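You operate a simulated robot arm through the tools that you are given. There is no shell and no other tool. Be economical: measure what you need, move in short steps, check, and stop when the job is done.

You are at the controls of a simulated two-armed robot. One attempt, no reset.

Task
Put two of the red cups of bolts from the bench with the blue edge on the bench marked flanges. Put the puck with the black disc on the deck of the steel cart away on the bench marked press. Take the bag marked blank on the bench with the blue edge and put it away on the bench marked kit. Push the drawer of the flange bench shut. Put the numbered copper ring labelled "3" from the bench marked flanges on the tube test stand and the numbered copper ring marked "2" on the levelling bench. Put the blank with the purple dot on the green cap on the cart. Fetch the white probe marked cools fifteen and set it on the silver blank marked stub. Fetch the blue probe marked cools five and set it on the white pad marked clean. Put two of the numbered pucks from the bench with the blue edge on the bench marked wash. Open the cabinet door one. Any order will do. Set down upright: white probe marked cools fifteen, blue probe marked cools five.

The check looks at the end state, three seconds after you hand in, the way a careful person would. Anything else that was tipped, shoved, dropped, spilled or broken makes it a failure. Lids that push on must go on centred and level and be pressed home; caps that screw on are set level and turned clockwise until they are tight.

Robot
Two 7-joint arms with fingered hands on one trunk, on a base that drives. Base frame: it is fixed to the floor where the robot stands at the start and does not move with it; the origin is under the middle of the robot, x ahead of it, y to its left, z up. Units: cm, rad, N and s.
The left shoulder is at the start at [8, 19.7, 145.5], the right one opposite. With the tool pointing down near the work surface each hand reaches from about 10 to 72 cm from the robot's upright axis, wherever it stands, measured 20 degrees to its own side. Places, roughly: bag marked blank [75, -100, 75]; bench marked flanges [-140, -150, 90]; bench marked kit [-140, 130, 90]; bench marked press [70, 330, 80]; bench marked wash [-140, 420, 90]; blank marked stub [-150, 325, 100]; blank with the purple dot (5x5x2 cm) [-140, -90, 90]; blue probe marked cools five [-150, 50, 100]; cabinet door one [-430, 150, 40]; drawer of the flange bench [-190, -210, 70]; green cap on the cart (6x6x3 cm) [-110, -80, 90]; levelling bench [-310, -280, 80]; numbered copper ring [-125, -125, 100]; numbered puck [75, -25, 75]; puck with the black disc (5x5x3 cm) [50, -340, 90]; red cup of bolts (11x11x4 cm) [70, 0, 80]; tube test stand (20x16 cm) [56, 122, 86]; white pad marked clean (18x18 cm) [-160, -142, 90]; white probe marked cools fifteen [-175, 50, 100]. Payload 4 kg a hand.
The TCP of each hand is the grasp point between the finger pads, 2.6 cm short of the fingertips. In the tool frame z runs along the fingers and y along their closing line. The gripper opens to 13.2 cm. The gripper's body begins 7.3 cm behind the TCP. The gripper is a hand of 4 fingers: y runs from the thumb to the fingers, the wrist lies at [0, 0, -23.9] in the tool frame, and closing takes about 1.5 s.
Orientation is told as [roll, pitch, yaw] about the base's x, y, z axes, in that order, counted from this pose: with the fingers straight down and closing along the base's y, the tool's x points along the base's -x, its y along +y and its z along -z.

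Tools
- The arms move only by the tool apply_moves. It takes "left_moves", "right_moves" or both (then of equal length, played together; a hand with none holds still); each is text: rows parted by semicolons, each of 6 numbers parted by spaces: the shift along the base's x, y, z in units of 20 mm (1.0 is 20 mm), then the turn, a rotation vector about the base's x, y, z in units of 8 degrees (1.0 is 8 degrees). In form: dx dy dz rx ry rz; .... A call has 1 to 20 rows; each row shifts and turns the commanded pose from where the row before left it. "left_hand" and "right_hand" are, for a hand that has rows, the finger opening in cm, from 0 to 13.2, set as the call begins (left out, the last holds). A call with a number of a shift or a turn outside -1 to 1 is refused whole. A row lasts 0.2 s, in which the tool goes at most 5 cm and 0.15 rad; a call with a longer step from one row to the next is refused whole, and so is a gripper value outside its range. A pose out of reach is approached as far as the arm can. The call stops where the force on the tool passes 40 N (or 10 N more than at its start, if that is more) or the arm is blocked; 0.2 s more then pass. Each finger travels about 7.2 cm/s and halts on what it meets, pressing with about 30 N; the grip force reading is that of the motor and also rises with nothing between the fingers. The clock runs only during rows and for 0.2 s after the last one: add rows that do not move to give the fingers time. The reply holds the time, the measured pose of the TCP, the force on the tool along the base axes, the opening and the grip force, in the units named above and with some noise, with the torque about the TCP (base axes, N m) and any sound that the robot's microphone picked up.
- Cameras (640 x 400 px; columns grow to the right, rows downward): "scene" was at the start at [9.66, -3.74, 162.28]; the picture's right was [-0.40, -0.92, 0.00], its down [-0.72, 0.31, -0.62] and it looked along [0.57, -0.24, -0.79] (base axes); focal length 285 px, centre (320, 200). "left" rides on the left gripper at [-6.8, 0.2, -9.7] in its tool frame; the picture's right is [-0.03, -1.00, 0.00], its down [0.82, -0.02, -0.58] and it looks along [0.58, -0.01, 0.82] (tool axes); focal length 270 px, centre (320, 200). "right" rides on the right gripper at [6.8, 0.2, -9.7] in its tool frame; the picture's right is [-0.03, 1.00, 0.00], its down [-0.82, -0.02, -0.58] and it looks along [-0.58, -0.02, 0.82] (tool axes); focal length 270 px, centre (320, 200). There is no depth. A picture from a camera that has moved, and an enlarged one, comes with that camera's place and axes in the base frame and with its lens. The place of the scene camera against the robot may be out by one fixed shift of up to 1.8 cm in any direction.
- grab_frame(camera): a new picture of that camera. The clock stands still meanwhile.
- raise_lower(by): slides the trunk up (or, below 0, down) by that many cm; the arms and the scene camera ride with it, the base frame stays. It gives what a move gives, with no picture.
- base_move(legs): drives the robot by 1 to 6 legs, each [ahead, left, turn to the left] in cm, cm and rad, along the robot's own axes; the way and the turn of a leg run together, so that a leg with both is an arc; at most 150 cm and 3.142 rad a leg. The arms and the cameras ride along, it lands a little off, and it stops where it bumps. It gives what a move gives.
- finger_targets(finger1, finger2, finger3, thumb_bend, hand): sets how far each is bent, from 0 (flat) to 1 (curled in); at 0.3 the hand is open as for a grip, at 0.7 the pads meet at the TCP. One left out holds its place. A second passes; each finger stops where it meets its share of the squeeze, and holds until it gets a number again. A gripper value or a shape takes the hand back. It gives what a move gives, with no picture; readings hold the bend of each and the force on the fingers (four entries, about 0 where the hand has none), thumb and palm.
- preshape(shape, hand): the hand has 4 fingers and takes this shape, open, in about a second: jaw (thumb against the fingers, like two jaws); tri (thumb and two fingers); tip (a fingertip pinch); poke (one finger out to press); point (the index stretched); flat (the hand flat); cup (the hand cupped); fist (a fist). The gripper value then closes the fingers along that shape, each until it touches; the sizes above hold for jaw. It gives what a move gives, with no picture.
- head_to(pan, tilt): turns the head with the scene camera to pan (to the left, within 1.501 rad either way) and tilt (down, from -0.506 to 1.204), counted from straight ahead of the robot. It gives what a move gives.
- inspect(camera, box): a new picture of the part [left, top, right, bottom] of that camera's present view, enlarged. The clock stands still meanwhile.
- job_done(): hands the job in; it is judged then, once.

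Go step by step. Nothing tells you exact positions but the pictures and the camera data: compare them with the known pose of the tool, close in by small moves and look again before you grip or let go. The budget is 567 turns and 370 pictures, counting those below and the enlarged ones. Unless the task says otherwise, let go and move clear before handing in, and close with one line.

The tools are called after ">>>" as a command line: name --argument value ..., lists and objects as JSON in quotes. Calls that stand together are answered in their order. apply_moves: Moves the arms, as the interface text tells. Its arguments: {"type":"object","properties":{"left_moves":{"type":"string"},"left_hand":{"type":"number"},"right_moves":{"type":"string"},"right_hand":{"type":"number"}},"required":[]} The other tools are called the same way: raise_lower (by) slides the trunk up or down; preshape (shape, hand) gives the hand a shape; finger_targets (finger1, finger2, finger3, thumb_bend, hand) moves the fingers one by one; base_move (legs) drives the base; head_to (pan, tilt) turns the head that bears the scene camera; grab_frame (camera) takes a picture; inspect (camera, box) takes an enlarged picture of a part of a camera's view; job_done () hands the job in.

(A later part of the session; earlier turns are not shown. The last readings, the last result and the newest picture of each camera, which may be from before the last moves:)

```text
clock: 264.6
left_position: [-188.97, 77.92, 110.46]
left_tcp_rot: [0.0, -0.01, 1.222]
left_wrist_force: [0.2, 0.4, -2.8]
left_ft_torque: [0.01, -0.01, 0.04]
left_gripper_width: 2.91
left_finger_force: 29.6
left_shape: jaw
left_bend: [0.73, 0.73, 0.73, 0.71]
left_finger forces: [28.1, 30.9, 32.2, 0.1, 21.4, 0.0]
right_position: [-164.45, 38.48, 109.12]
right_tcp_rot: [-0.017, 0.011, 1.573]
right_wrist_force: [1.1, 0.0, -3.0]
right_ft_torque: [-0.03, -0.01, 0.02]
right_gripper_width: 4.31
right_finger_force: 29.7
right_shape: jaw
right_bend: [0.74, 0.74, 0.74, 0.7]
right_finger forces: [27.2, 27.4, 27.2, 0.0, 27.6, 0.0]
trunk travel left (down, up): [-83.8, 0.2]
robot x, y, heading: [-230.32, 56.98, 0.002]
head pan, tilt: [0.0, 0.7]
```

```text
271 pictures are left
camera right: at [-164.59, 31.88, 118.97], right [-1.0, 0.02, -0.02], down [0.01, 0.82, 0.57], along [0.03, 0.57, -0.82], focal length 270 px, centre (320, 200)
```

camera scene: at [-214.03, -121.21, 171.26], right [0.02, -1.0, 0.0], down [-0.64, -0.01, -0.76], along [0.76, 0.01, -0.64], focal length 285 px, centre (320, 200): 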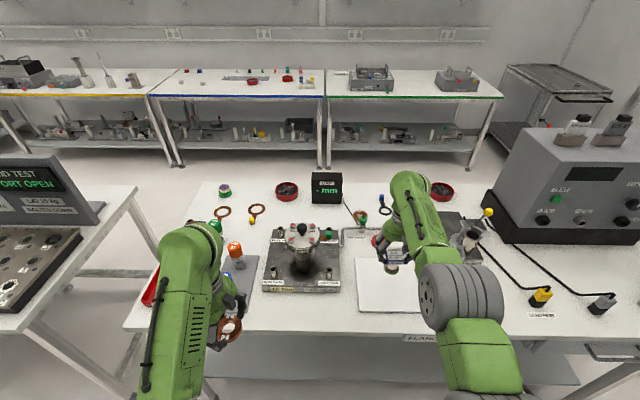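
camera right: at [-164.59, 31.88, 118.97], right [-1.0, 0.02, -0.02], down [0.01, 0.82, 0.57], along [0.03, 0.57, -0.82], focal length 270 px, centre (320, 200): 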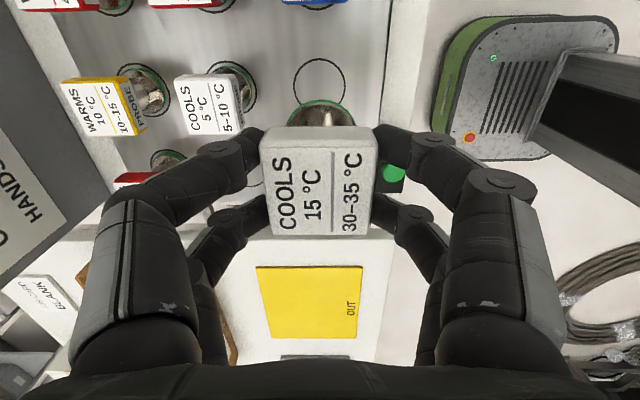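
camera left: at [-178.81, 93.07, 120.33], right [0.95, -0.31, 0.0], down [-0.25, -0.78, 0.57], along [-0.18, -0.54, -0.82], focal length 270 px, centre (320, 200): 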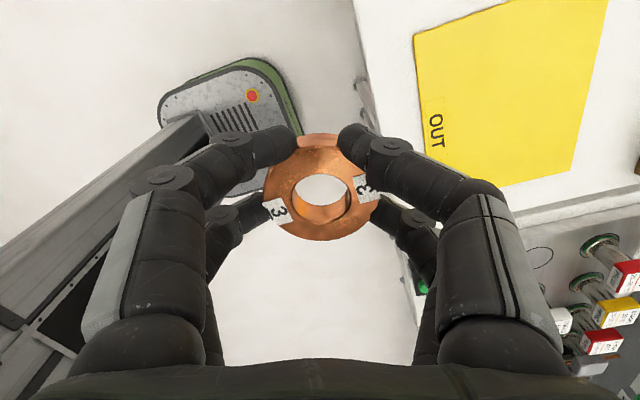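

White probe in hand. Retract, back off and strafe left along the kit bench toward the stub.

>>> apply_moves --right_moves "-1 0 0 0 0 0;-1 0 0 0 0 0;-1 0 0 0 0 0;-1 0 0 0 0 0;-1 0 0 0 0 0;-1 0 0 0 0 0;0 0 0 0 0 0"

>>> base_move --legs '[[-20, 0, 0], [0, 130, 0]]'

>>> head_to --pan 0.7 --tilt 0.5

>>> grab_frame --camera "scene"

>>> head_to --pan 1.45 --tilt 0.5

>>> grab_frame --camera "scene"

```text
clock: 266.2
left_position: [-188.98, 77.93, 110.62]
left_tcp_rot: [0.002, -0.009, 1.22]
left_wrist_force: [0.4, 0.8, -3.4]
left_ft_torque: [0.0, -0.01, 0.01]
left_gripper_width: 2.91
left_finger_force: 30.3
left_shape: jaw
left_bend: [0.73, 0.73, 0.73, 0.71]
left_finger forces: [28.2, 30.9, 32.2, 0.1, 21.4, 0.0]
right_position: [-176.28, 38.39, 108.82]
right_tcp_rot: [-0.017, 0.009, 1.57]
right_wrist_force: [0.4, -0.6, -2.7]
right_ft_torque: [0.0, 0.01, 0.03]
right_gripper_width: 4.3
right_finger_force: 29.7
right_shape: jaw
right_bend: [0.74, 0.74, 0.74, 0.7]
right_finger forces: [27.2, 27.5, 27.3, 0.0, 27.7, 0.1]
trunk travel left (down, up): [-83.8, 0.2]
robot x, y, heading: [-230.56, 56.82, 0.002]
head pan, tilt: [0.0, 0.7]
```

```text
clock: 273.8
left_position: [-205.49, 202.5, 110.62]
left_tcp_rot: [0.003, -0.01, 1.173]
left_wrist_force: [0.0, -1.0, -3.1]
left_ft_torque: [0.04, -0.02, 0.0]
left_gripper_width: 2.91
left_finger_force: 30.3
left_shape: jaw
left_bend: [0.73, 0.73, 0.73, 0.71]
left_finger forces: [28.3, 30.9, 32.3, 0.0, 21.2, 0.0]
right_position: [-194.43, 162.43, 108.84]
right_tcp_rot: [-0.017, 0.011, 1.526]
right_wrist_force: [-0.4, -1.0, -2.6]
right_ft_torque: [0.03, 0.02, -0.01]
right_gripper_width: 4.27
right_finger_force: 30.3
right_shape: jaw
right_bend: [0.74, 0.74, 0.74, 0.7]
right_finger forces: [27.3, 27.6, 27.1, 0.0, 27.5, 0.0]
trunk travel left (down, up): [-83.8, 0.2]
robot x, y, heading: [-247.67, 183.86, -0.042]
head pan, tilt: [0.0, 0.7]
```

```text
clock: 274.8
left_position: [-205.38, 202.66, 110.51]
left_tcp_rot: [0.003, -0.008, 1.176]
left_wrist_force: [-0.1, 0.5, -3.4]
left_ft_torque: [-0.01, -0.01, -0.02]
left_gripper_width: 2.91
left_finger_force: 29.8
left_shape: jaw
left_bend: [0.73, 0.73, 0.73, 0.71]
left_finger forces: [28.2, 30.9, 32.2, 0.0, 21.2, 0.1]
right_position: [-194.67, 162.68, 108.86]
right_tcp_rot: [-0.016, 0.011, 1.526]
right_wrist_force: [-0.1, -0.3, -1.2]
right_ft_torque: [0.0, 0.03, 0.01]
right_gripper_width: 4.3
right_finger_force: 29.9
right_shape: jaw
right_bend: [0.74, 0.74, 0.74, 0.7]
right_finger forces: [27.3, 27.6, 27.2, 0.0, 27.5, 0.0]
trunk travel left (down, up): [-83.8, 0.2]
robot x, y, heading: [-247.39, 183.6, -0.047]
head pan, tilt: [0.7, 0.499]
```

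```text
270 pictures are left
camera scene: at [-237.54, 188.4, 173.03], right [0.61, -0.79, 0.0], down [-0.38, -0.29, -0.88], along [0.7, 0.53, -0.48], focal length 285 px, centre (320, 200)
```

scene: 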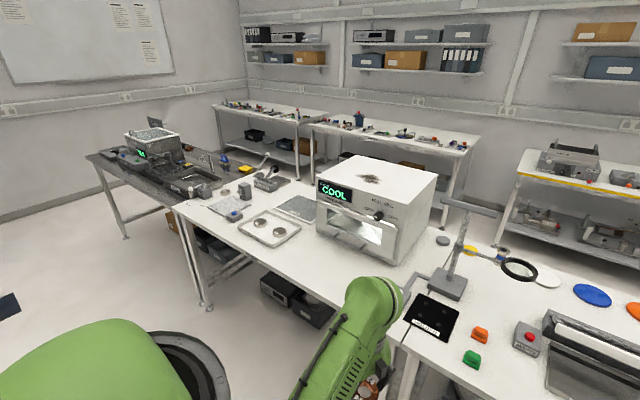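

```text
clock: 275.9
left_position: [-205.44, 202.56, 110.53]
left_tcp_rot: [0.002, -0.01, 1.172]
left_wrist_force: [-0.8, -0.1, -2.1]
left_ft_torque: [-0.01, 0.0, -0.01]
left_gripper_width: 2.92
left_finger_force: 30.0
left_shape: jaw
left_bend: [0.73, 0.73, 0.73, 0.71]
left_finger forces: [28.1, 30.9, 32.2, 0.1, 21.2, 0.0]
right_position: [-194.47, 162.52, 108.87]
right_tcp_rot: [-0.017, 0.011, 1.526]
right_wrist_force: [0.0, -0.2, -1.6]
right_ft_torque: [-0.05, -0.02, 0.0]
right_gripper_width: 4.29
right_finger_force: 30.4
right_shape: jaw
right_bend: [0.74, 0.74, 0.74, 0.7]
right_finger forces: [27.4, 27.5, 27.2, 0.0, 27.7, 0.0]
trunk travel left (down, up): [-83.8, 0.2]
robot x, y, heading: [-247.75, 183.81, -0.043]
head pan, tilt: [1.45, 0.499]
```

```text
269 pictures are left
camera scene: at [-243.25, 191.82, 173.04], right [0.99, -0.17, 0.0], down [-0.08, -0.47, -0.88], along [0.15, 0.87, -0.48], focal length 285 px, centre (320, 200)
```

scene: 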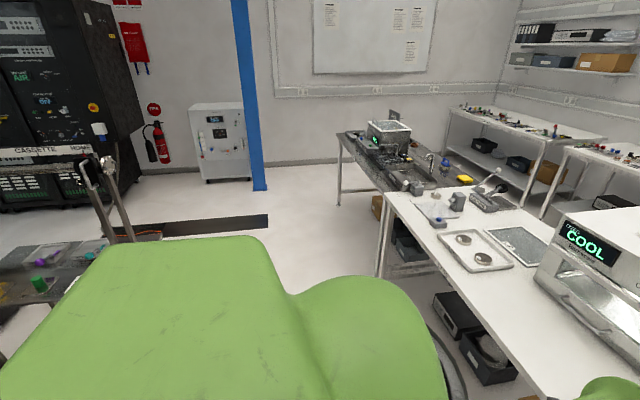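

>>> inspect --camera "scene" --box '[400, 150, 560, 280]'

>>> base_move --legs '[[0, 100, 0.04], [0, 50, 0]]'

>>> head_to --pan 0 --tilt 0.6

>>> grab_frame --camera "scene"

```text
3.08 times, centred on (480, 215) of scene
camera zoom: at [-243.25, 191.82, 173.04], right [0.99, -0.17, 0.0], down [-0.08, -0.47, -0.88], along [0.15, 0.87, -0.48], focal length 876 px, centre (-172, 154)
```

zoom: 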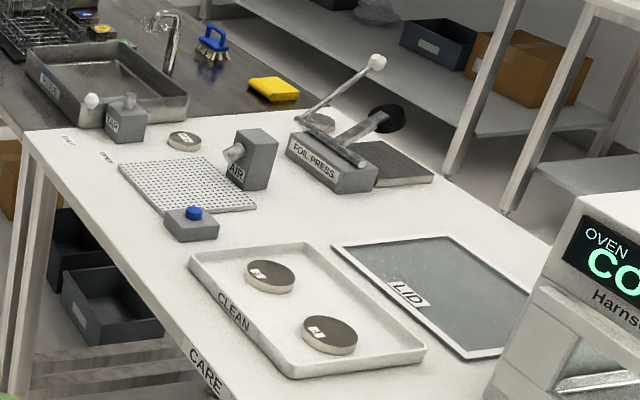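

```text
clock: 283.6
left_position: [-201.16, 352.3, 110.63]
left_tcp_rot: [0.002, -0.012, 1.2]
left_wrist_force: [0.5, 0.0, -2.6]
left_ft_torque: [0.04, 0.0, 0.03]
left_gripper_width: 2.91
left_finger_force: 30.5
left_shape: jaw
left_bend: [0.73, 0.73, 0.73, 0.71]
left_finger forces: [28.5, 31.1, 32.3, 0.0, 21.1, 0.0]
right_position: [-189.31, 312.41, 108.88]
right_tcp_rot: [-0.017, 0.009, 1.551]
right_wrist_force: [0.4, -0.7, -2.5]
right_ft_torque: [0.01, 0.02, 0.03]
right_gripper_width: 4.29
right_finger_force: 30.4
right_shape: jaw
right_bend: [0.74, 0.74, 0.74, 0.7]
right_finger forces: [27.3, 27.5, 27.1, 0.0, 27.6, 0.0]
trunk travel left (down, up): [-83.8, 0.2]
robot x, y, heading: [-242.91, 332.66, -0.024]
head pan, tilt: [1.45, 0.499]
```

```text
clock: 285.2
left_position: [-201.22, 352.44, 110.53]
left_tcp_rot: [0.001, -0.01, 1.2]
left_wrist_force: [-0.6, 0.9, -2.9]
left_ft_torque: [0.02, 0.0, 0.01]
left_gripper_width: 2.9
left_finger_force: 29.7
left_shape: jaw
left_bend: [0.73, 0.73, 0.73, 0.71]
left_finger forces: [28.4, 31.2, 32.4, 0.1, 21.1, 0.0]
right_position: [-189.25, 312.53, 108.88]
right_tcp_rot: [-0.018, 0.011, 1.549]
right_wrist_force: [-0.3, -1.0, -2.9]
right_ft_torque: [0.03, -0.02, 0.06]
right_gripper_width: 4.29
right_finger_force: 29.8
right_shape: jaw
right_bend: [0.74, 0.74, 0.74, 0.7]
right_finger forces: [27.3, 27.6, 27.1, 0.0, 27.6, 0.0]
trunk travel left (down, up): [-83.8, 0.2]
robot x, y, heading: [-242.69, 332.64, -0.021]
head pan, tilt: [0.0, 0.6]
```

```text
267 pictures are left
camera scene: at [-231.23, 331.58, 172.12], right [-0.02, -1.0, 0.0], down [-0.57, 0.01, -0.82], along [0.82, -0.02, -0.57], focal length 285 px, centre (320, 200)
```

scene: 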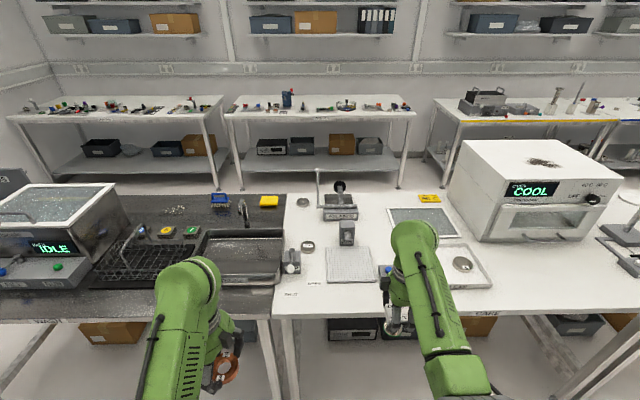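

>>> inspect --camera "scene" --box '[270, 210, 400, 310]'

>>> grab_frame --camera "right"

```text
4.00 times, centred on (335, 260) of scene
camera zoom: at [-231.23, 331.58, 172.12], right [-0.02, -1.0, 0.0], down [-0.57, 0.01, -0.82], along [0.82, -0.02, -0.57], focal length 1139 px, centre (260, -40)
```

zoom: 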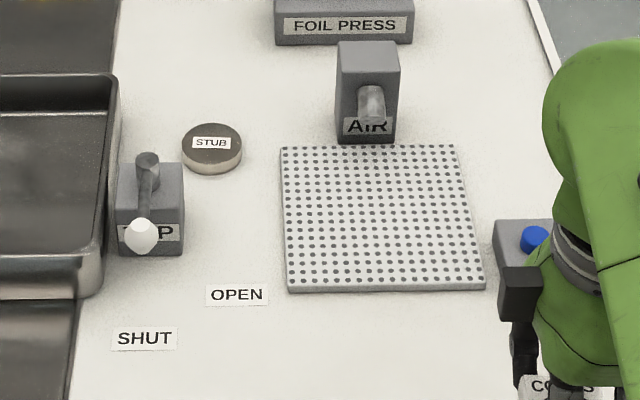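

```text
265 pictures are left
camera right: at [-189.59, 305.97, 118.75], right [-1.0, 0.05, -0.02], down [0.03, 0.82, 0.57], along [0.04, 0.57, -0.82], focal length 270 px, centre (320, 200)
```

right: 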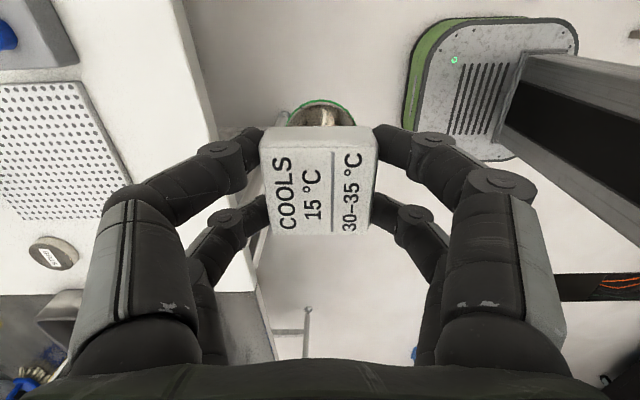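

The STUB disc is at (−146, 334). I'll yaw the hand back, shift left and drive in.

>>> apply_moves --right_moves "0 0 0 0 0 -.94;0 0 0 0 0 -.94;0 0 0 0 0 -.94;0 0 0 0 0 -.94;0 0 0 0 0 -.94;0 0 0 0 0 -.94;0 0 0 0 0 -.94;0 0 0 0 0 -.94;0 0 0 0 0 -.94;0 0 0 0 0 -.94;0 0 0 0 0 -.94;0 0 0 0 0 -.9;0 0 0 0 0 0"

>>> base_move --legs '[[0, 18, 0.02], [26, 0, 0]]'

>>> grab_frame --camera "right"

>>> grab_frame --camera "scene"

```text
clock: 288.0
left_position: [-201.18, 352.41, 110.57]
left_tcp_rot: [0.001, -0.009, 1.2]
left_wrist_force: [0.1, -0.6, -1.6]
left_ft_torque: [0.05, 0.02, 0.04]
left_gripper_width: 2.92
left_finger_force: 29.5
left_shape: jaw
left_bend: [0.73, 0.73, 0.73, 0.71]
left_finger forces: [28.4, 31.1, 32.3, 0.0, 21.1, 0.0]
right_position: [-189.34, 312.72, 108.86]
right_tcp_rot: [-0.017, 0.012, -0.022]
right_wrist_force: [0.4, 0.2, -2.8]
right_ft_torque: [0.0, -0.03, 0.02]
right_gripper_width: 4.3
right_finger_force: 29.8
right_shape: jaw
right_bend: [0.74, 0.74, 0.74, 0.7]
right_finger forces: [27.3, 27.5, 27.2, 0.0, 27.6, 0.0]
trunk travel left (down, up): [-83.8, 0.2]
robot x, y, heading: [-242.84, 332.56, -0.019]
head pan, tilt: [0.0, 0.6]
```

```text
clock: 290.9
left_position: [-176.31, 371.43, 110.71]
left_tcp_rot: [-0.001, -0.011, 1.219]
left_wrist_force: [-1.7, -0.3, -3.8]
left_ft_torque: [0.0, -0.04, 0.01]
left_gripper_width: 2.91
left_finger_force: 29.9
left_shape: jaw
left_bend: [0.73, 0.73, 0.73, 0.71]
left_finger forces: [28.5, 31.1, 32.2, 0.0, 21.2, 0.1]
right_position: [-163.68, 331.97, 109.14]
right_tcp_rot: [-0.017, 0.008, -0.001]
right_wrist_force: [-0.3, -0.1, -1.9]
right_ft_torque: [0.0, -0.04, 0.01]
right_gripper_width: 4.29
right_finger_force: 29.9
right_shape: jaw
right_bend: [0.74, 0.74, 0.74, 0.7]
right_finger forces: [27.3, 27.5, 27.1, 0.0, 27.6, 0.0]
trunk travel left (down, up): [-83.8, 0.2]
robot x, y, heading: [-217.46, 351.12, -0.002]
head pan, tilt: [0.0, 0.6]
```

```text
264 pictures are left
camera right: at [-170.31, 332.42, 118.96], right [0.03, 1.0, -0.02], down [0.82, -0.01, 0.57], along [0.57, -0.03, -0.82], focal length 270 px, centre (320, 200)
```

right: 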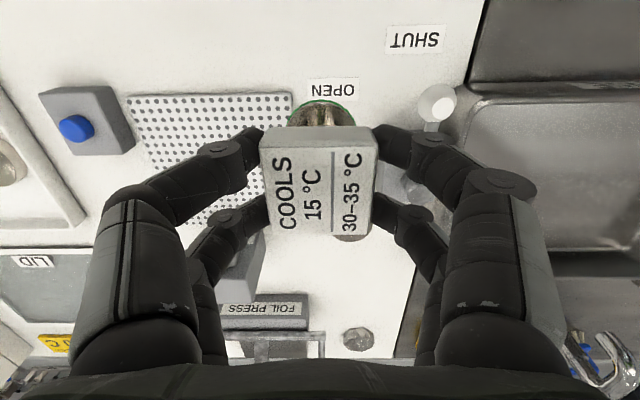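

```text
263 pictures are left
camera scene: at [-206.3, 350.03, 172.18], right [0.0, -1.0, 0.0], down [-0.56, 0.0, -0.83], along [0.83, 0.0, -0.56], focal length 285 px, centre (320, 200)
```

scene: 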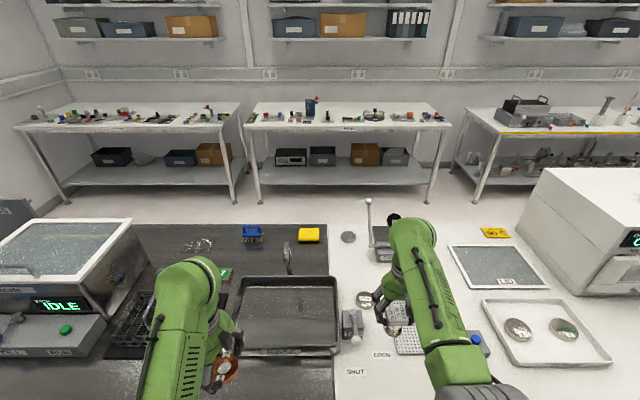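

>>> apply_moves --right_moves "1 .15 0 0 0 0;1 .15 0 0 0 0;1 .15 0 0 0 0;1 .15 0 0 0 0;1 .15 0 0 0 0;1 .15 0 0 0 0;1 .15 0 0 0 0;.4 .1 0 0 0 0;0 0 0 0 0 0"

>>> grab_frame --camera "right"

>>> inspect --camera "scene" --box '[310, 220, 470, 350]'

```text
clock: 292.9
left_position: [-176.06, 371.58, 110.59]
left_tcp_rot: [0.001, -0.01, 1.218]
left_wrist_force: [-0.6, -0.9, -3.3]
left_ft_torque: [0.0, 0.02, -0.02]
left_gripper_width: 2.9
left_finger_force: 30.2
left_shape: jaw
left_bend: [0.73, 0.73, 0.73, 0.71]
left_finger forces: [28.3, 31.1, 32.3, 0.0, 21.2, 0.1]
right_position: [-148.52, 334.44, 108.97]
right_tcp_rot: [-0.018, 0.011, 0.0]
right_wrist_force: [-0.4, 0.6, -1.9]
right_ft_torque: [0.0, 0.0, -0.01]
right_gripper_width: 4.29
right_finger_force: 30.3
right_shape: jaw
right_bend: [0.74, 0.74, 0.74, 0.7]
right_finger forces: [27.4, 27.5, 27.2, 0.0, 27.6, 0.0]
trunk travel left (down, up): [-83.8, 0.2]
robot x, y, heading: [-217.31, 350.69, -0.002]
head pan, tilt: [0.0, 0.6]
```

```text
262 pictures are left
camera right: at [-155.02, 334.72, 118.82], right [0.03, 1.0, -0.02], down [0.82, -0.01, 0.57], along [0.57, -0.03, -0.82], focal length 270 px, centre (320, 200)
```

right: 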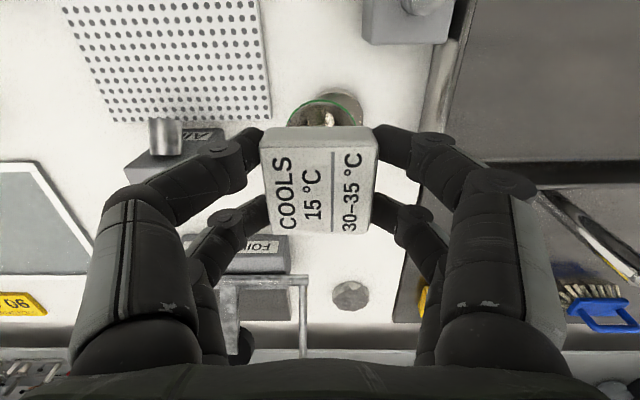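

```text
3.08 times, centred on (390, 285) of scene
camera zoom: at [-205.71, 350.11, 172.13], right [0.0, -1.0, 0.0], down [-0.56, 0.0, -0.83], along [0.83, 0.0, -0.56], focal length 876 px, centre (105, -62)
```

zoom: 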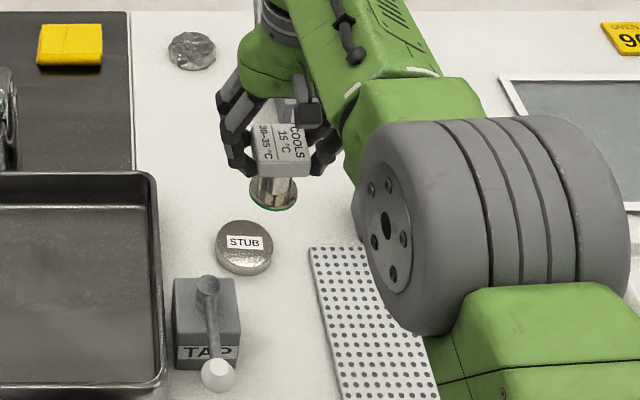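

I'll move a bit past to see the stub fully in the hand camera.

>>> apply_moves --right_moves ".9 0 0 0 0 0;.9 0 0 0 0 0;.9 0 0 0 0 0;.9 0 0 0 0 0;0 0 0 0 0 0"

>>> grab_frame --camera "right"

```text
clock: 294.1
left_position: [-175.87, 371.63, 110.42]
left_tcp_rot: [0.002, -0.01, 1.218]
left_wrist_force: [0.1, 0.7, -3.3]
left_ft_torque: [0.03, -0.02, 0.02]
left_gripper_width: 2.92
left_finger_force: 30.1
left_shape: jaw
left_bend: [0.73, 0.73, 0.73, 0.71]
left_finger forces: [28.4, 31.1, 32.4, 0.0, 21.2, 0.0]
right_position: [-145.44, 333.65, 109.31]
right_tcp_rot: [-0.017, 0.012, 0.0]
right_wrist_force: [0.1, 0.3, -2.9]
right_ft_torque: [-0.01, -0.01, 0.0]
right_gripper_width: 4.32
right_finger_force: 29.9
right_shape: jaw
right_bend: [0.74, 0.74, 0.74, 0.7]
right_finger forces: [27.3, 27.6, 27.2, 0.0, 27.6, 0.1]
right hand out of reach, approached as far as the arm can: row 2, 3, 4
trunk travel left (down, up): [-83.8, 0.2]
robot x, y, heading: [-217.47, 350.76, -0.002]
head pan, tilt: [0.0, 0.6]
```

```text
260 pictures are left
camera right: at [-152.05, 334.1, 119.22], right [0.03, 1.0, -0.02], down [0.82, -0.01, 0.57], along [0.57, -0.03, -0.82], focal length 270 px, centre (320, 200)
```

right: 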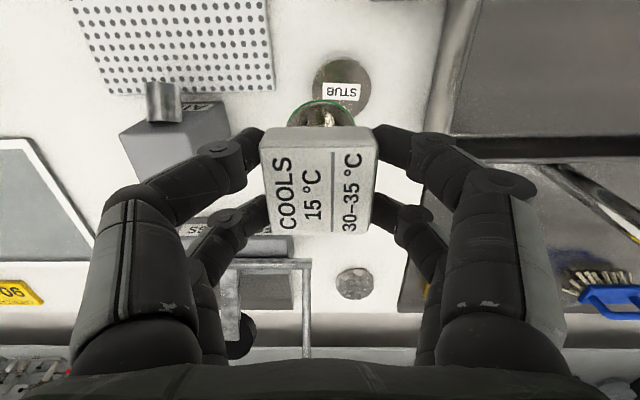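

Stub centre (−145.7, 335.4). Drive 5 cm closer for reach, then align.

>>> base_move --legs '[[5, 0, 0]]'

>>> apply_moves --right_moves "-.8 .3 0 0 0 0;-.8 .3 0 0 0 0;-.8 .2 0 0 0 0;0 0 0 0 0 0"

>>> grab_frame --camera "right"

```text
clock: 295.1
left_position: [-172.1, 371.54, 110.85]
left_tcp_rot: [-0.007, -0.012, 1.219]
left_wrist_force: [-0.8, 0.2, -2.3]
left_ft_torque: [0.04, -0.05, -0.01]
left_gripper_width: 2.9
left_finger_force: 30.2
left_shape: jaw
left_bend: [0.73, 0.73, 0.73, 0.71]
left_finger forces: [28.5, 31.1, 32.3, 0.1, 21.3, 0.1]
right_position: [-141.64, 333.62, 110.19]
right_tcp_rot: [-0.019, -0.002, -0.001]
right_wrist_force: [-1.3, 0.4, -2.8]
right_ft_torque: [0.03, -0.04, -0.03]
right_gripper_width: 4.27
right_finger_force: 30.2
right_shape: jaw
right_bend: [0.74, 0.74, 0.74, 0.7]
right_finger forces: [27.4, 27.3, 27.1, 0.1, 27.5, 0.1]
trunk travel left (down, up): [-83.8, 0.2]
robot x, y, heading: [-212.38, 350.79, 0.001]
head pan, tilt: [0.0, 0.6]
```

```text
clock: 296.1
left_position: [-170.79, 371.55, 110.45]
left_tcp_rot: [0.005, -0.008, 1.218]
left_wrist_force: [-0.4, -0.6, -2.6]
left_ft_torque: [-0.02, 0.03, 0.02]
left_gripper_width: 2.93
left_finger_force: 29.6
left_shape: jaw
left_bend: [0.73, 0.73, 0.73, 0.71]
left_finger forces: [28.4, 31.1, 32.4, 0.0, 21.2, 0.1]
right_position: [-145.43, 335.23, 109.37]
right_tcp_rot: [-0.018, 0.015, -0.002]
right_wrist_force: [0.3, 0.3, -2.5]
right_ft_torque: [0.0, 0.04, 0.01]
right_gripper_width: 4.31
right_finger_force: 30.2
right_shape: jaw
right_bend: [0.74, 0.74, 0.74, 0.7]
right_finger forces: [27.4, 27.5, 27.3, 0.0, 27.6, 0.0]
trunk travel left (down, up): [-83.8, 0.2]
robot x, y, heading: [-212.06, 350.89, -0.002]
head pan, tilt: [0.0, 0.6]
```

```text
259 pictures are left
camera right: at [-151.87, 335.7, 119.25], right [0.03, 1.0, -0.02], down [0.82, -0.01, 0.57], along [0.57, -0.03, -0.82], focal length 270 px, centre (320, 200)
```

right: 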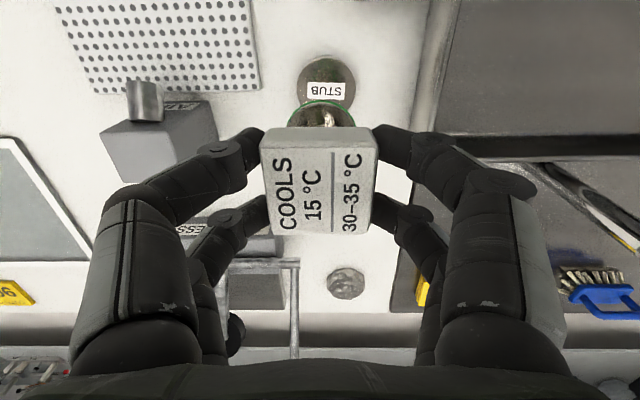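

>>> apply_moves --right_moves "-.1 .12 -.6 0 0 0;0 0 -.9 0 0 0;0 0 -.9 0 0 0;0 0 -.9 0 0 0;0 0 -.9 0 0 0;0 0 -.6 0 0 0;0 0 0 0 0 0"

>>> grab_frame --camera "right"

>>> inspect --camera "scene" --box '[310, 240, 450, 340]'

```text
clock: 297.7
left_position: [-171.03, 371.56, 110.46]
left_tcp_rot: [0.002, -0.009, 1.218]
left_wrist_force: [-0.1, 0.5, -2.4]
left_ft_torque: [0.03, 0.0, -0.03]
left_gripper_width: 2.9
left_finger_force: 30.3
left_shape: jaw
left_bend: [0.73, 0.73, 0.73, 0.71]
left_finger forces: [28.4, 31.1, 32.4, 0.0, 21.4, 0.0]
right_position: [-145.56, 335.14, 99.88]
right_tcp_rot: [-0.017, 0.011, -0.001]
right_wrist_force: [-0.5, -0.4, -2.5]
right_ft_torque: [0.01, 0.01, -0.01]
right_gripper_width: 4.3
right_finger_force: 30.3
right_shape: jaw
right_bend: [0.74, 0.74, 0.74, 0.7]
right_finger forces: [27.4, 27.5, 27.2, 0.0, 27.6, 0.0]
trunk travel left (down, up): [-83.8, 0.2]
robot x, y, heading: [-212.55, 350.72, -0.002]
head pan, tilt: [0.0, 0.6]
```

```text
258 pictures are left
camera right: at [-152.02, 335.72, 109.75], right [0.03, 1.0, -0.02], down [0.82, -0.01, 0.57], along [0.57, -0.03, -0.82], focal length 270 px, centre (320, 200)
```

right: 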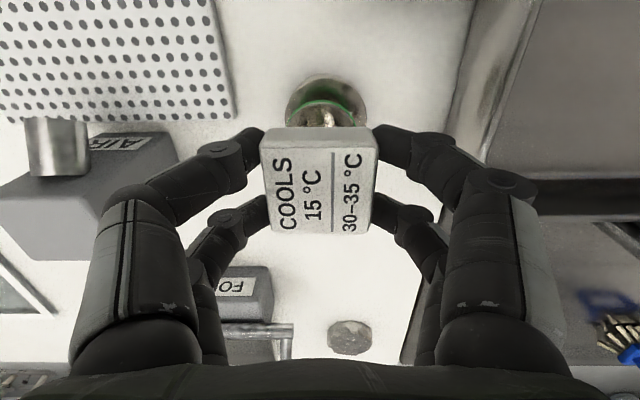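

```text
4.00 times, centred on (380, 290) of scene
camera zoom: at [-200.61, 350.11, 172.12], right [0.0, -1.0, 0.0], down [-0.57, 0.0, -0.82], along [0.82, 0.0, -0.57], focal length 1139 px, centre (80, -160)
```

zoom: 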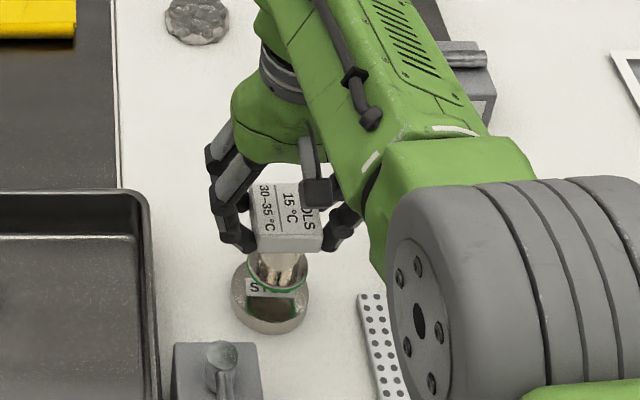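

>>> apply_moves --right_moves "0 .27 0 0 0 0;0 0 -.4 0 0 0;0 0 -.3 0 0 0;0 0 0 0 0 0"

>>> apply_moves --right_moves "0 0 -.2 0 0 0;0 0 0 0 0 0"

```text
clock: 298.7
left_position: [-171.0, 371.64, 110.61]
left_tcp_rot: [0.002, -0.007, 1.219]
left_wrist_force: [0.2, -0.2, -2.9]
left_ft_torque: [0.02, 0.01, 0.0]
left_gripper_width: 2.91
left_finger_force: 29.9
left_shape: jaw
left_bend: [0.73, 0.73, 0.73, 0.71]
left_finger forces: [28.3, 31.1, 32.4, 0.0, 21.3, 0.1]
right_position: [-145.63, 335.92, 98.51]
right_tcp_rot: [-0.018, 0.013, -0.004]
right_wrist_force: [0.3, 0.5, -1.6]
right_ft_torque: [0.03, -0.03, 0.0]
right_gripper_width: 4.27
right_finger_force: 30.1
right_shape: jaw
right_bend: [0.74, 0.74, 0.74, 0.7]
right_finger forces: [27.5, 27.4, 27.3, 0.0, 27.6, 0.0]
trunk travel left (down, up): [-83.8, 0.2]
robot x, y, heading: [-212.57, 350.6, -0.007]
head pan, tilt: [0.0, 0.6]
```

```text
clock: 299.3
left_position: [-171.05, 371.53, 110.56]
left_tcp_rot: [0.003, -0.007, 1.219]
left_wrist_force: [0.5, 1.0, -3.1]
left_ft_torque: [0.01, -0.01, 0.0]
left_gripper_width: 2.93
left_finger_force: 30.1
left_shape: jaw
left_bend: [0.73, 0.73, 0.73, 0.71]
left_finger forces: [28.4, 31.1, 32.4, 0.0, 21.3, 0.0]
right_position: [-145.65, 336.03, 98.18]
right_tcp_rot: [-0.018, 0.011, -0.001]
right_wrist_force: [0.2, -0.4, -2.4]
right_ft_torque: [0.0, -0.01, -0.02]
right_gripper_width: 4.3
right_finger_force: 30.1
right_shape: jaw
right_bend: [0.74, 0.74, 0.74, 0.7]
right_finger forces: [27.5, 27.5, 27.3, 0.0, 27.6, 0.1]
trunk travel left (down, up): [-83.8, 0.2]
robot x, y, heading: [-212.09, 350.97, -0.002]
head pan, tilt: [0.0, 0.6]
```

>>> apply_moves --right_moves "0 -.1 -.15 0 0 0;0 0 0 0 0 0"

>>> inspect --camera "right" --box '[240, 50, 400, 150]'

>>> inspect --camera "scene" --box '[340, 270, 420, 330]'

```text
clock: 299.9
left_position: [-170.92, 371.53, 110.55]
left_tcp_rot: [0.001, -0.009, 1.218]
left_wrist_force: [0.8, 1.2, -2.2]
left_ft_torque: [0.04, 0.0, -0.01]
left_gripper_width: 2.92
left_finger_force: 29.5
left_shape: jaw
left_bend: [0.73, 0.73, 0.73, 0.71]
left_finger forces: [28.4, 31.1, 32.5, 0.0, 21.3, 0.0]
right_position: [-145.61, 335.69, 97.87]
right_tcp_rot: [-0.017, 0.012, -0.001]
right_wrist_force: [1.1, 0.2, -1.6]
right_ft_torque: [0.02, -0.01, 0.02]
right_gripper_width: 4.3
right_finger_force: 29.4
right_shape: jaw
right_bend: [0.74, 0.74, 0.74, 0.7]
right_finger forces: [27.5, 27.5, 27.3, 0.0, 27.7, 0.2]
trunk travel left (down, up): [-83.8, 0.2]
robot x, y, heading: [-212.11, 350.61, -0.002]
head pan, tilt: [0.0, 0.6]
```

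```text
4.00 times, centred on (320, 100) of right
camera zoom: at [-152.18, 336.15, 107.74], right [0.03, 1.0, -0.02], down [0.82, -0.01, 0.57], along [0.57, -0.03, -0.82], focal length 1081 px, centre (320, 600)
```

zoom: 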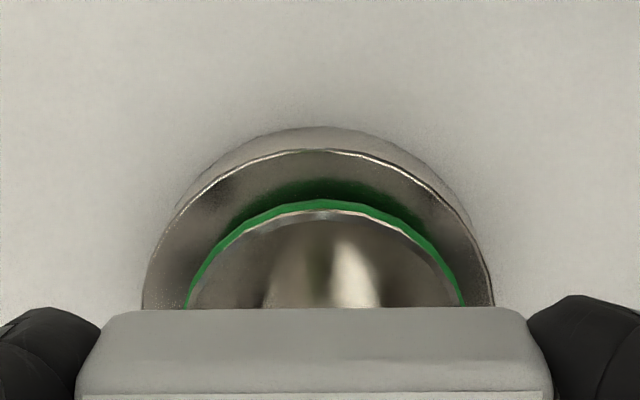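

```text
6.67 times, centred on (380, 300) of scene
camera zoom: at [-200.64, 350.1, 172.12], right [0.0, -1.0, 0.0], down [-0.57, 0.0, -0.82], along [0.82, 0.0, -0.57], focal length 1899 px, centre (-80, -467)
```

zoom: 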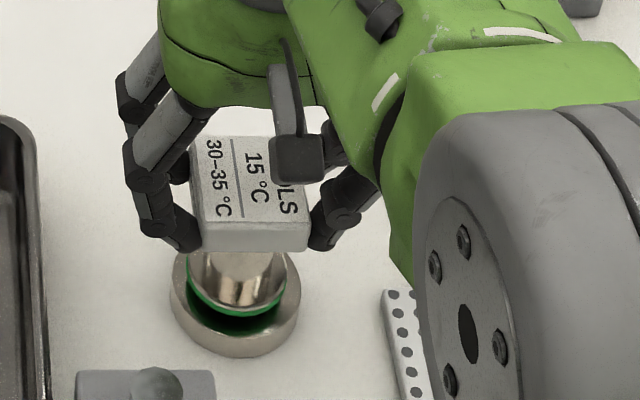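

Nicely centred. Final touch down in small steps.

>>> apply_moves --right_moves "0 0 -.15 0 0 0;0 0 0 0 0 0"

>>> apply_moves --right_moves "0 0 -.12 0 0 0;0 0 0 0 0 0"

```text
clock: 300.5
left_position: [-170.97, 371.58, 110.4]
left_tcp_rot: [0.002, -0.009, 1.217]
left_wrist_force: [0.2, -0.9, -3.4]
left_ft_torque: [-0.02, 0.0, 0.01]
left_gripper_width: 2.91
left_finger_force: 30.3
left_shape: jaw
left_bend: [0.73, 0.73, 0.73, 0.71]
left_finger forces: [28.3, 31.1, 32.4, 0.1, 21.2, 0.1]
right_position: [-145.62, 335.74, 97.42]
right_tcp_rot: [-0.017, 0.009, -0.001]
right_wrist_force: [-0.3, 0.0, -2.2]
right_ft_torque: [0.0, 0.02, -0.04]
right_gripper_width: 4.29
right_finger_force: 30.0
right_shape: jaw
right_bend: [0.74, 0.74, 0.74, 0.7]
right_finger forces: [27.4, 27.5, 27.3, 0.0, 27.6, 0.0]
trunk travel left (down, up): [-83.8, 0.2]
robot x, y, heading: [-212.7, 350.57, 0.001]
head pan, tilt: [0.0, 0.6]
```

```text
clock: 301.1
left_position: [-170.98, 371.52, 110.5]
left_tcp_rot: [0.002, -0.009, 1.219]
left_wrist_force: [0.0, 0.2, -1.9]
left_ft_torque: [0.01, -0.01, 0.0]
left_gripper_width: 2.91
left_finger_force: 30.2
left_shape: jaw
left_bend: [0.73, 0.73, 0.73, 0.71]
left_finger forces: [28.4, 31.1, 32.4, 0.0, 21.3, 0.0]
right_position: [-145.62, 335.67, 97.1]
right_tcp_rot: [-0.018, 0.01, 0.0]
right_wrist_force: [0.3, -0.4, -1.4]
right_ft_torque: [0.0, -0.01, -0.02]
right_gripper_width: 4.3
right_finger_force: 30.0
right_shape: jaw
right_bend: [0.74, 0.74, 0.74, 0.7]
right_finger forces: [27.4, 27.5, 27.3, 0.0, 27.7, 0.0]
trunk travel left (down, up): [-83.8, 0.2]
robot x, y, heading: [-212.45, 350.97, -0.001]
head pan, tilt: [0.0, 0.6]
```

>>> apply_moves --right_moves "0 0 -.12 0 0 0;0 0 0 0 0 0"

>>> apply_moves --right_moves "0 0 -.1 0 0 0;0 0 0 0 0 0"

>>> inspect --camera "scene" --box '[340, 270, 420, 330]'

```text
clock: 301.7
left_position: [-171.02, 371.65, 110.49]
left_tcp_rot: [0.003, -0.009, 1.218]
left_wrist_force: [0.5, 0.1, -3.1]
left_ft_torque: [0.03, 0.01, 0.0]
left_gripper_width: 2.92
left_finger_force: 30.0
left_shape: jaw
left_bend: [0.73, 0.73, 0.73, 0.71]
left_finger forces: [28.4, 31.1, 32.5, 0.0, 21.3, 0.1]
right_position: [-145.56, 335.64, 96.99]
right_tcp_rot: [-0.018, 0.009, -0.001]
right_wrist_force: [-0.7, -0.1, 5.4]
right_ft_torque: [0.02, 0.04, 0.02]
right_gripper_width: 4.29
right_finger_force: 29.6
right_shape: jaw
right_bend: [0.74, 0.74, 0.74, 0.7]
right_finger forces: [28.0, 27.6, 27.4, 0.0, 28.3, 0.0]
trunk travel left (down, up): [-83.8, 0.2]
robot x, y, heading: [-212.43, 350.99, -0.002]
head pan, tilt: [0.0, 0.6]
```

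```text
clock: 302.3
left_position: [-171.31, 371.56, 110.62]
left_tcp_rot: [0.0, -0.01, 1.218]
left_wrist_force: [0.6, -0.2, -2.8]
left_ft_torque: [0.02, -0.02, 0.02]
left_gripper_width: 2.9
left_finger_force: 30.0
left_shape: jaw
left_bend: [0.73, 0.73, 0.73, 0.71]
left_finger forces: [28.4, 31.2, 32.5, 0.1, 21.3, 0.0]
right_position: [-145.69, 335.74, 97.11]
right_tcp_rot: [-0.018, 0.007, -0.001]
right_wrist_force: [0.3, -1.5, 18.9]
right_ft_torque: [-0.07, 0.07, 0.04]
right_gripper_width: 4.35
right_finger_force: 29.9
right_shape: jaw
right_bend: [0.74, 0.74, 0.74, 0.7]
right_finger forces: [29.3, 28.6, 28.5, 0.0, 30.5, 0.1]
trunk travel left (down, up): [-83.8, 0.2]
robot x, y, heading: [-212.21, 350.67, 0.0]
head pan, tilt: [0.0, 0.6]
```

```text
6.67 times, centred on (380, 300) of scene
camera zoom: at [-201.02, 350.18, 172.17], right [0.0, -1.0, 0.0], down [-0.56, 0.0, -0.83], along [0.83, 0.0, -0.56], focal length 1899 px, centre (-80, -467)
```

zoom: 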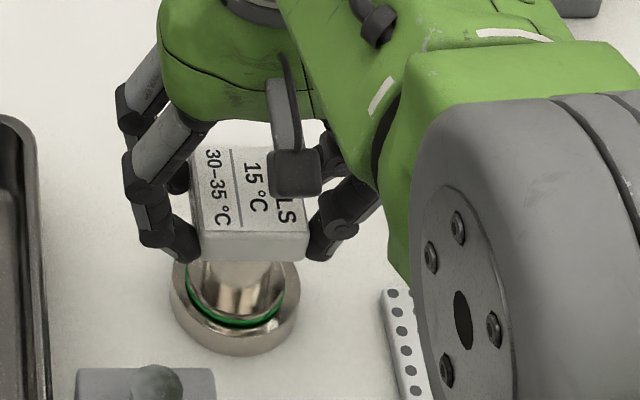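

Seated squarely on the stub. Relieve, release, and lift.

>>> apply_moves --right_moves "0 0 .06 0 0 0;0 0 0 0 0 0"

>>> apply_moves --right_moves "0 0 0 0 0 0;0 0 0 0 0 0;0 0 0 0 0 0;0 0 0 0 0 0" --right_hand 7.5

>>> apply_moves --right_moves "0 0 .4 0 0 0;0 0 .8 0 0 0;0 0 1 0 0 0;0 0 1 0 0 0;0 0 1 0 0 0;0 0 1 0 0 0;0 0 1 0 0 0;0 0 0 0 0 0"

>>> inspect --camera "scene" --box '[310, 240, 450, 340]'

```text
clock: 302.9
left_position: [-171.24, 371.57, 110.64]
left_tcp_rot: [-0.001, -0.011, 1.219]
left_wrist_force: [0.0, 0.0, -2.4]
left_ft_torque: [0.02, -0.03, -0.01]
left_gripper_width: 2.9
left_finger_force: 30.2
left_shape: jaw
left_bend: [0.73, 0.73, 0.73, 0.71]
left_finger forces: [28.4, 31.0, 32.4, 0.0, 21.3, 0.0]
right_position: [-145.66, 335.72, 97.16]
right_tcp_rot: [-0.021, 0.007, -0.001]
right_wrist_force: [3.5, -2.0, 17.0]
right_ft_torque: [-0.13, 0.01, 0.02]
right_gripper_width: 4.35
right_finger_force: 30.1
right_shape: jaw
right_bend: [0.74, 0.74, 0.74, 0.7]
right_finger forces: [28.8, 28.7, 29.1, 0.1, 31.0, 0.1]
trunk travel left (down, up): [-83.8, 0.2]
robot x, y, heading: [-212.63, 350.81, -0.005]
head pan, tilt: [0.0, 0.6]
```

```text
clock: 303.9
left_position: [-171.06, 371.64, 110.49]
left_tcp_rot: [0.0, -0.008, 1.218]
left_wrist_force: [-0.5, -0.6, -3.0]
left_ft_torque: [0.02, -0.02, 0.0]
left_gripper_width: 2.92
left_finger_force: 30.4
left_shape: jaw
left_bend: [0.73, 0.73, 0.73, 0.71]
left_finger forces: [28.4, 31.2, 32.4, 0.0, 21.4, 0.1]
right_position: [-145.71, 335.65, 96.85]
right_tcp_rot: [-0.019, 0.01, -0.001]
right_wrist_force: [0.4, 0.3, -0.1]
right_ft_torque: [0.02, 0.0, -0.01]
right_gripper_width: 7.46
right_finger_force: 0.0
right_shape: jaw
right_bend: [0.72, 0.72, 0.72, 0.7]
right_finger forces: [0.0, 0.0, 0.0, 0.0, 0.0, 0.1]
trunk travel left (down, up): [-83.8, 0.2]
robot x, y, heading: [-212.24, 350.47, -0.004]
head pan, tilt: [0.0, 0.6]
```

```text
clock: 305.7
left_position: [-171.03, 371.53, 110.46]
left_tcp_rot: [0.001, -0.008, 1.219]
left_wrist_force: [0.1, 0.7, -2.3]
left_ft_torque: [0.0, -0.02, -0.02]
left_gripper_width: 2.91
left_finger_force: 29.8
left_shape: jaw
left_bend: [0.73, 0.73, 0.73, 0.71]
left_finger forces: [28.4, 31.2, 32.4, 0.0, 21.3, 0.0]
right_position: [-145.65, 335.71, 109.25]
right_tcp_rot: [-0.019, 0.01, -0.002]
right_wrist_force: [0.4, 0.3, 0.1]
right_ft_torque: [0.0, -0.01, -0.02]
right_gripper_width: 7.43
right_finger_force: 0.0
right_shape: jaw
right_bend: [0.72, 0.72, 0.72, 0.7]
right_finger forces: [0.0, 0.1, 0.0, 0.1, 0.1, 0.0]
trunk travel left (down, up): [-83.8, 0.2]
robot x, y, heading: [-212.24, 350.87, -0.005]
head pan, tilt: [0.0, 0.6]
```

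```text
4.00 times, centred on (380, 290) of scene
camera zoom: at [-200.7, 350.11, 172.13], right [0.0, -1.0, 0.0], down [-0.57, 0.0, -0.82], along [0.82, 0.0, -0.57], focal length 1139 px, centre (80, -160)
```

zoom: 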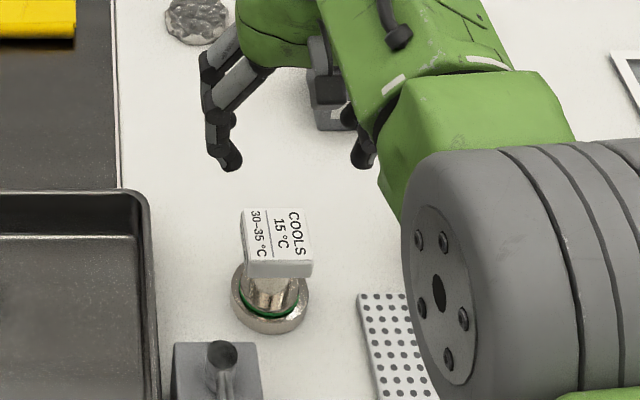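

White probe is on the stub. Next the cabinet: retract, back away, strafe right to clear floor, and turn round.

>>> apply_moves --right_moves "-1 -.2 0 0 0 0;-1 -.2 0 0 0 0;-1 -.2 0 0 0 0;-1 -.2 0 0 0 0;-1 -.2 0 0 0 0;-1 -.2 0 0 0 0;-1 -.2 0 0 0 0;-1 -.2 0 0 0 0;-1 -.2 0 0 0 0;-.5 0 0 0 0 0;0 0 0 0 0 0"

>>> base_move --legs '[[-32, 0, 0], [0, -150, 0], [0, -60, 0.03], [0, 0, 3.13]]'

>>> head_to --pan 0 --tilt 0.5

>>> grab_frame --camera "scene"

```text
clock: 308.1
left_position: [-170.95, 371.57, 110.49]
left_tcp_rot: [0.002, -0.009, 1.218]
left_wrist_force: [0.4, 1.1, -3.1]
left_ft_torque: [0.0, -0.01, 0.01]
left_gripper_width: 2.88
left_finger_force: 30.4
left_shape: jaw
left_bend: [0.73, 0.73, 0.73, 0.71]
left_finger forces: [28.4, 31.1, 32.4, 0.0, 21.5, 0.0]
right_position: [-164.63, 332.08, 109.2]
right_tcp_rot: [-0.02, 0.01, 0.0]
right_wrist_force: [-0.2, -0.7, 0.7]
right_ft_torque: [-0.01, -0.01, 0.01]
right_gripper_width: 7.44
right_finger_force: 0.1
right_shape: jaw
right_bend: [0.72, 0.72, 0.72, 0.7]
right_finger forces: [0.0, 0.0, 0.1, 0.1, 0.0, 0.0]
trunk travel left (down, up): [-83.8, 0.2]
robot x, y, heading: [-212.21, 351.19, -0.001]
head pan, tilt: [0.0, 0.6]
```

```text
clock: 327.4
left_position: [-286.45, 123.33, 110.5]
left_tcp_rot: [0.001, -0.009, -1.987]
left_wrist_force: [0.1, -0.8, -2.8]
left_ft_torque: [0.01, -0.01, -0.01]
left_gripper_width: 2.87
left_finger_force: 30.0
left_shape: jaw
left_bend: [0.73, 0.73, 0.73, 0.71]
left_finger forces: [28.1, 30.2, 31.9, 0.1, 20.1, 0.0]
right_position: [-290.44, 163.23, 109.3]
right_tcp_rot: [-0.016, 0.009, 3.079]
right_wrist_force: [-0.3, 1.0, 0.4]
right_ft_torque: [0.01, 0.0, 0.02]
right_gripper_width: 7.48
right_finger_force: 0.1
right_shape: jaw
right_bend: [0.72, 0.72, 0.72, 0.7]
right_finger forces: [0.0, 0.0, 0.1, 0.1, 0.1, 0.0]
trunk travel left (down, up): [-83.8, 0.2]
robot x, y, heading: [-243.73, 141.39, 3.077]
head pan, tilt: [0.0, 0.6]
```

```text
clock: 328.0
left_position: [-286.37, 123.31, 110.52]
left_tcp_rot: [0.002, -0.009, -1.986]
left_wrist_force: [0.6, 0.3, -2.2]
left_ft_torque: [-0.04, 0.03, 0.04]
left_gripper_width: 2.91
left_finger_force: 30.2
left_shape: jaw
left_bend: [0.73, 0.73, 0.73, 0.71]
left_finger forces: [28.0, 30.3, 31.9, 0.0, 20.1, 0.1]
right_position: [-290.39, 163.24, 109.29]
right_tcp_rot: [-0.017, 0.01, 3.078]
right_wrist_force: [0.0, -0.7, 0.2]
right_ft_torque: [-0.01, -0.02, 0.0]
right_gripper_width: 7.43
right_finger_force: 0.0
right_shape: jaw
right_bend: [0.72, 0.72, 0.72, 0.7]
right_finger forces: [0.0, 0.0, 0.0, 0.0, 0.0, 0.0]
trunk travel left (down, up): [-83.8, 0.2]
robot x, y, heading: [-243.91, 141.46, 3.069]
head pan, tilt: [0.0, 0.499]
```

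```text
252 pictures are left
camera scene: at [-256.28, 141.54, 173.03], right [0.06, 1.0, 0.0], down [0.48, -0.03, -0.88], along [-0.88, 0.06, -0.48], focal length 285 px, centre (320, 200)
```

scene: 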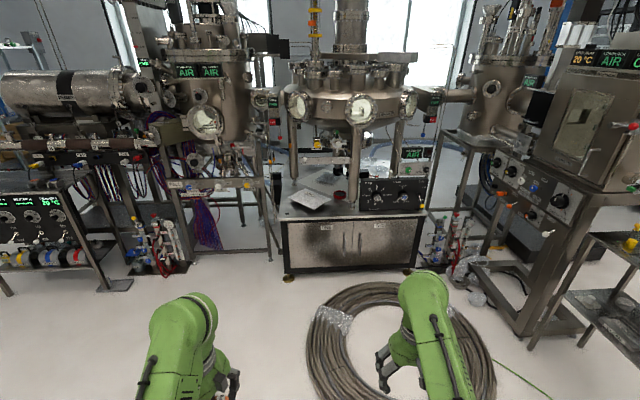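

>>> inspect --camera "scene" --box '[270, 190, 430, 290]'

```text
4.00 times, centred on (350, 240) of scene
camera zoom: at [-256.28, 141.54, 173.03], right [0.06, 1.0, 0.0], down [0.48, -0.03, -0.88], along [-0.88, 0.06, -0.48], focal length 1139 px, centre (200, 40)
```

zoom: 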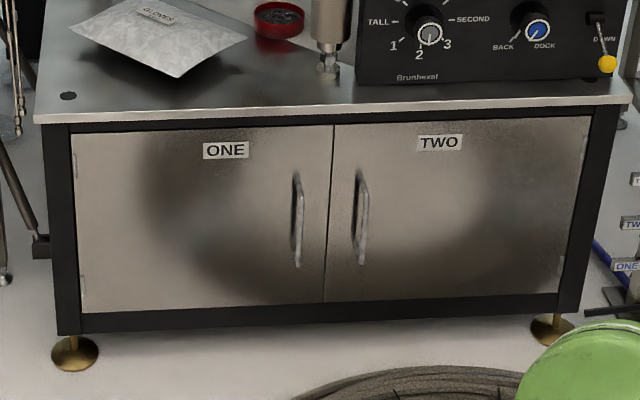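

Door ONE's handle is at about (−434, 173), z 22–44, hinged on its left. I'll pre-orient the right hand horizontal, pointing forward.

>>> apply_moves --right_moves "-.6 0 0 0 .9 0;-.6 0 0 0 .9 0;-.6 0 0 0 .9 0;-.6 0 0 0 .9 0;-.6 0 0 0 .9 0;-.6 0 0 0 .9 0;-.6 0 0 0 .9 0;-.6 0 0 0 .9 0;-.6 0 0 0 .9 0;-.6 0 0 0 .9 0;-.6 0 0 0 .9 0;-.6 0 0 0 .9 0;0 0 0 0 .4 0;0 0 0 0 0 0" --right_hand 8

>>> base_move --legs '[[0, 38, 0.07]]'

>>> grab_frame --camera "right"

```text
clock: 331.0
left_position: [-286.32, 123.34, 110.56]
left_tcp_rot: [0.001, -0.008, -1.987]
left_wrist_force: [-0.8, 0.1, -4.0]
left_ft_torque: [-0.04, 0.03, -0.02]
left_gripper_width: 2.86
left_finger_force: 29.6
left_shape: jaw
left_bend: [0.73, 0.73, 0.73, 0.71]
left_finger forces: [28.1, 30.2, 31.8, 0.1, 20.2, 0.0]
right_position: [-304.63, 163.24, 109.26]
right_tcp_rot: [1.304, -1.506, 1.82]
right_wrist_force: [1.1, -0.9, 0.2]
right_ft_torque: [0.01, 0.0, -0.01]
right_gripper_width: 7.94
right_finger_force: 0.0
right_shape: jaw
right_bend: [0.71, 0.71, 0.71, 0.7]
right_finger forces: [0.1, 0.1, 0.0, 0.0, 0.0, 0.0]
trunk travel left (down, up): [-83.8, 0.2]
robot x, y, heading: [-244.21, 141.59, 3.075]
head pan, tilt: [0.0, 0.499]
```

```text
clock: 333.4
left_position: [-286.17, 82.99, 110.67]
left_tcp_rot: [0.002, -0.011, -1.92]
left_wrist_force: [0.2, 0.2, -3.1]
left_ft_torque: [-0.01, -0.04, 0.0]
left_gripper_width: 2.86
left_finger_force: 29.4
left_shape: jaw
left_bend: [0.73, 0.73, 0.73, 0.71]
left_finger forces: [28.1, 30.2, 32.0, 0.0, 20.2, 0.1]
right_position: [-307.27, 121.42, 109.15]
right_tcp_rot: [1.295, -1.503, 1.895]
right_wrist_force: [-0.1, -0.5, -0.1]
right_ft_torque: [-0.03, 0.0, 0.02]
right_gripper_width: 7.94
right_finger_force: 0.0
right_shape: jaw
right_bend: [0.71, 0.71, 0.71, 0.7]
right_finger forces: [0.1, 0.0, 0.0, 0.0, 0.1, 0.0]
trunk travel left (down, up): [-83.8, 0.2]
robot x, y, heading: [-245.18, 103.67, -3.139]
head pan, tilt: [0.0, 0.499]
```

```text
250 pictures are left
camera right: at [-297.24, 121.33, 102.63], right [0.05, -0.99, 0.09], down [0.56, 0.1, 0.82], along [-0.83, 0.01, 0.56], focal length 270 px, centre (320, 200)
```

right: 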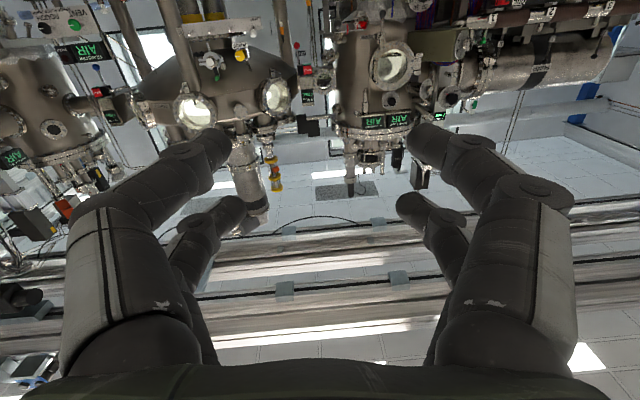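

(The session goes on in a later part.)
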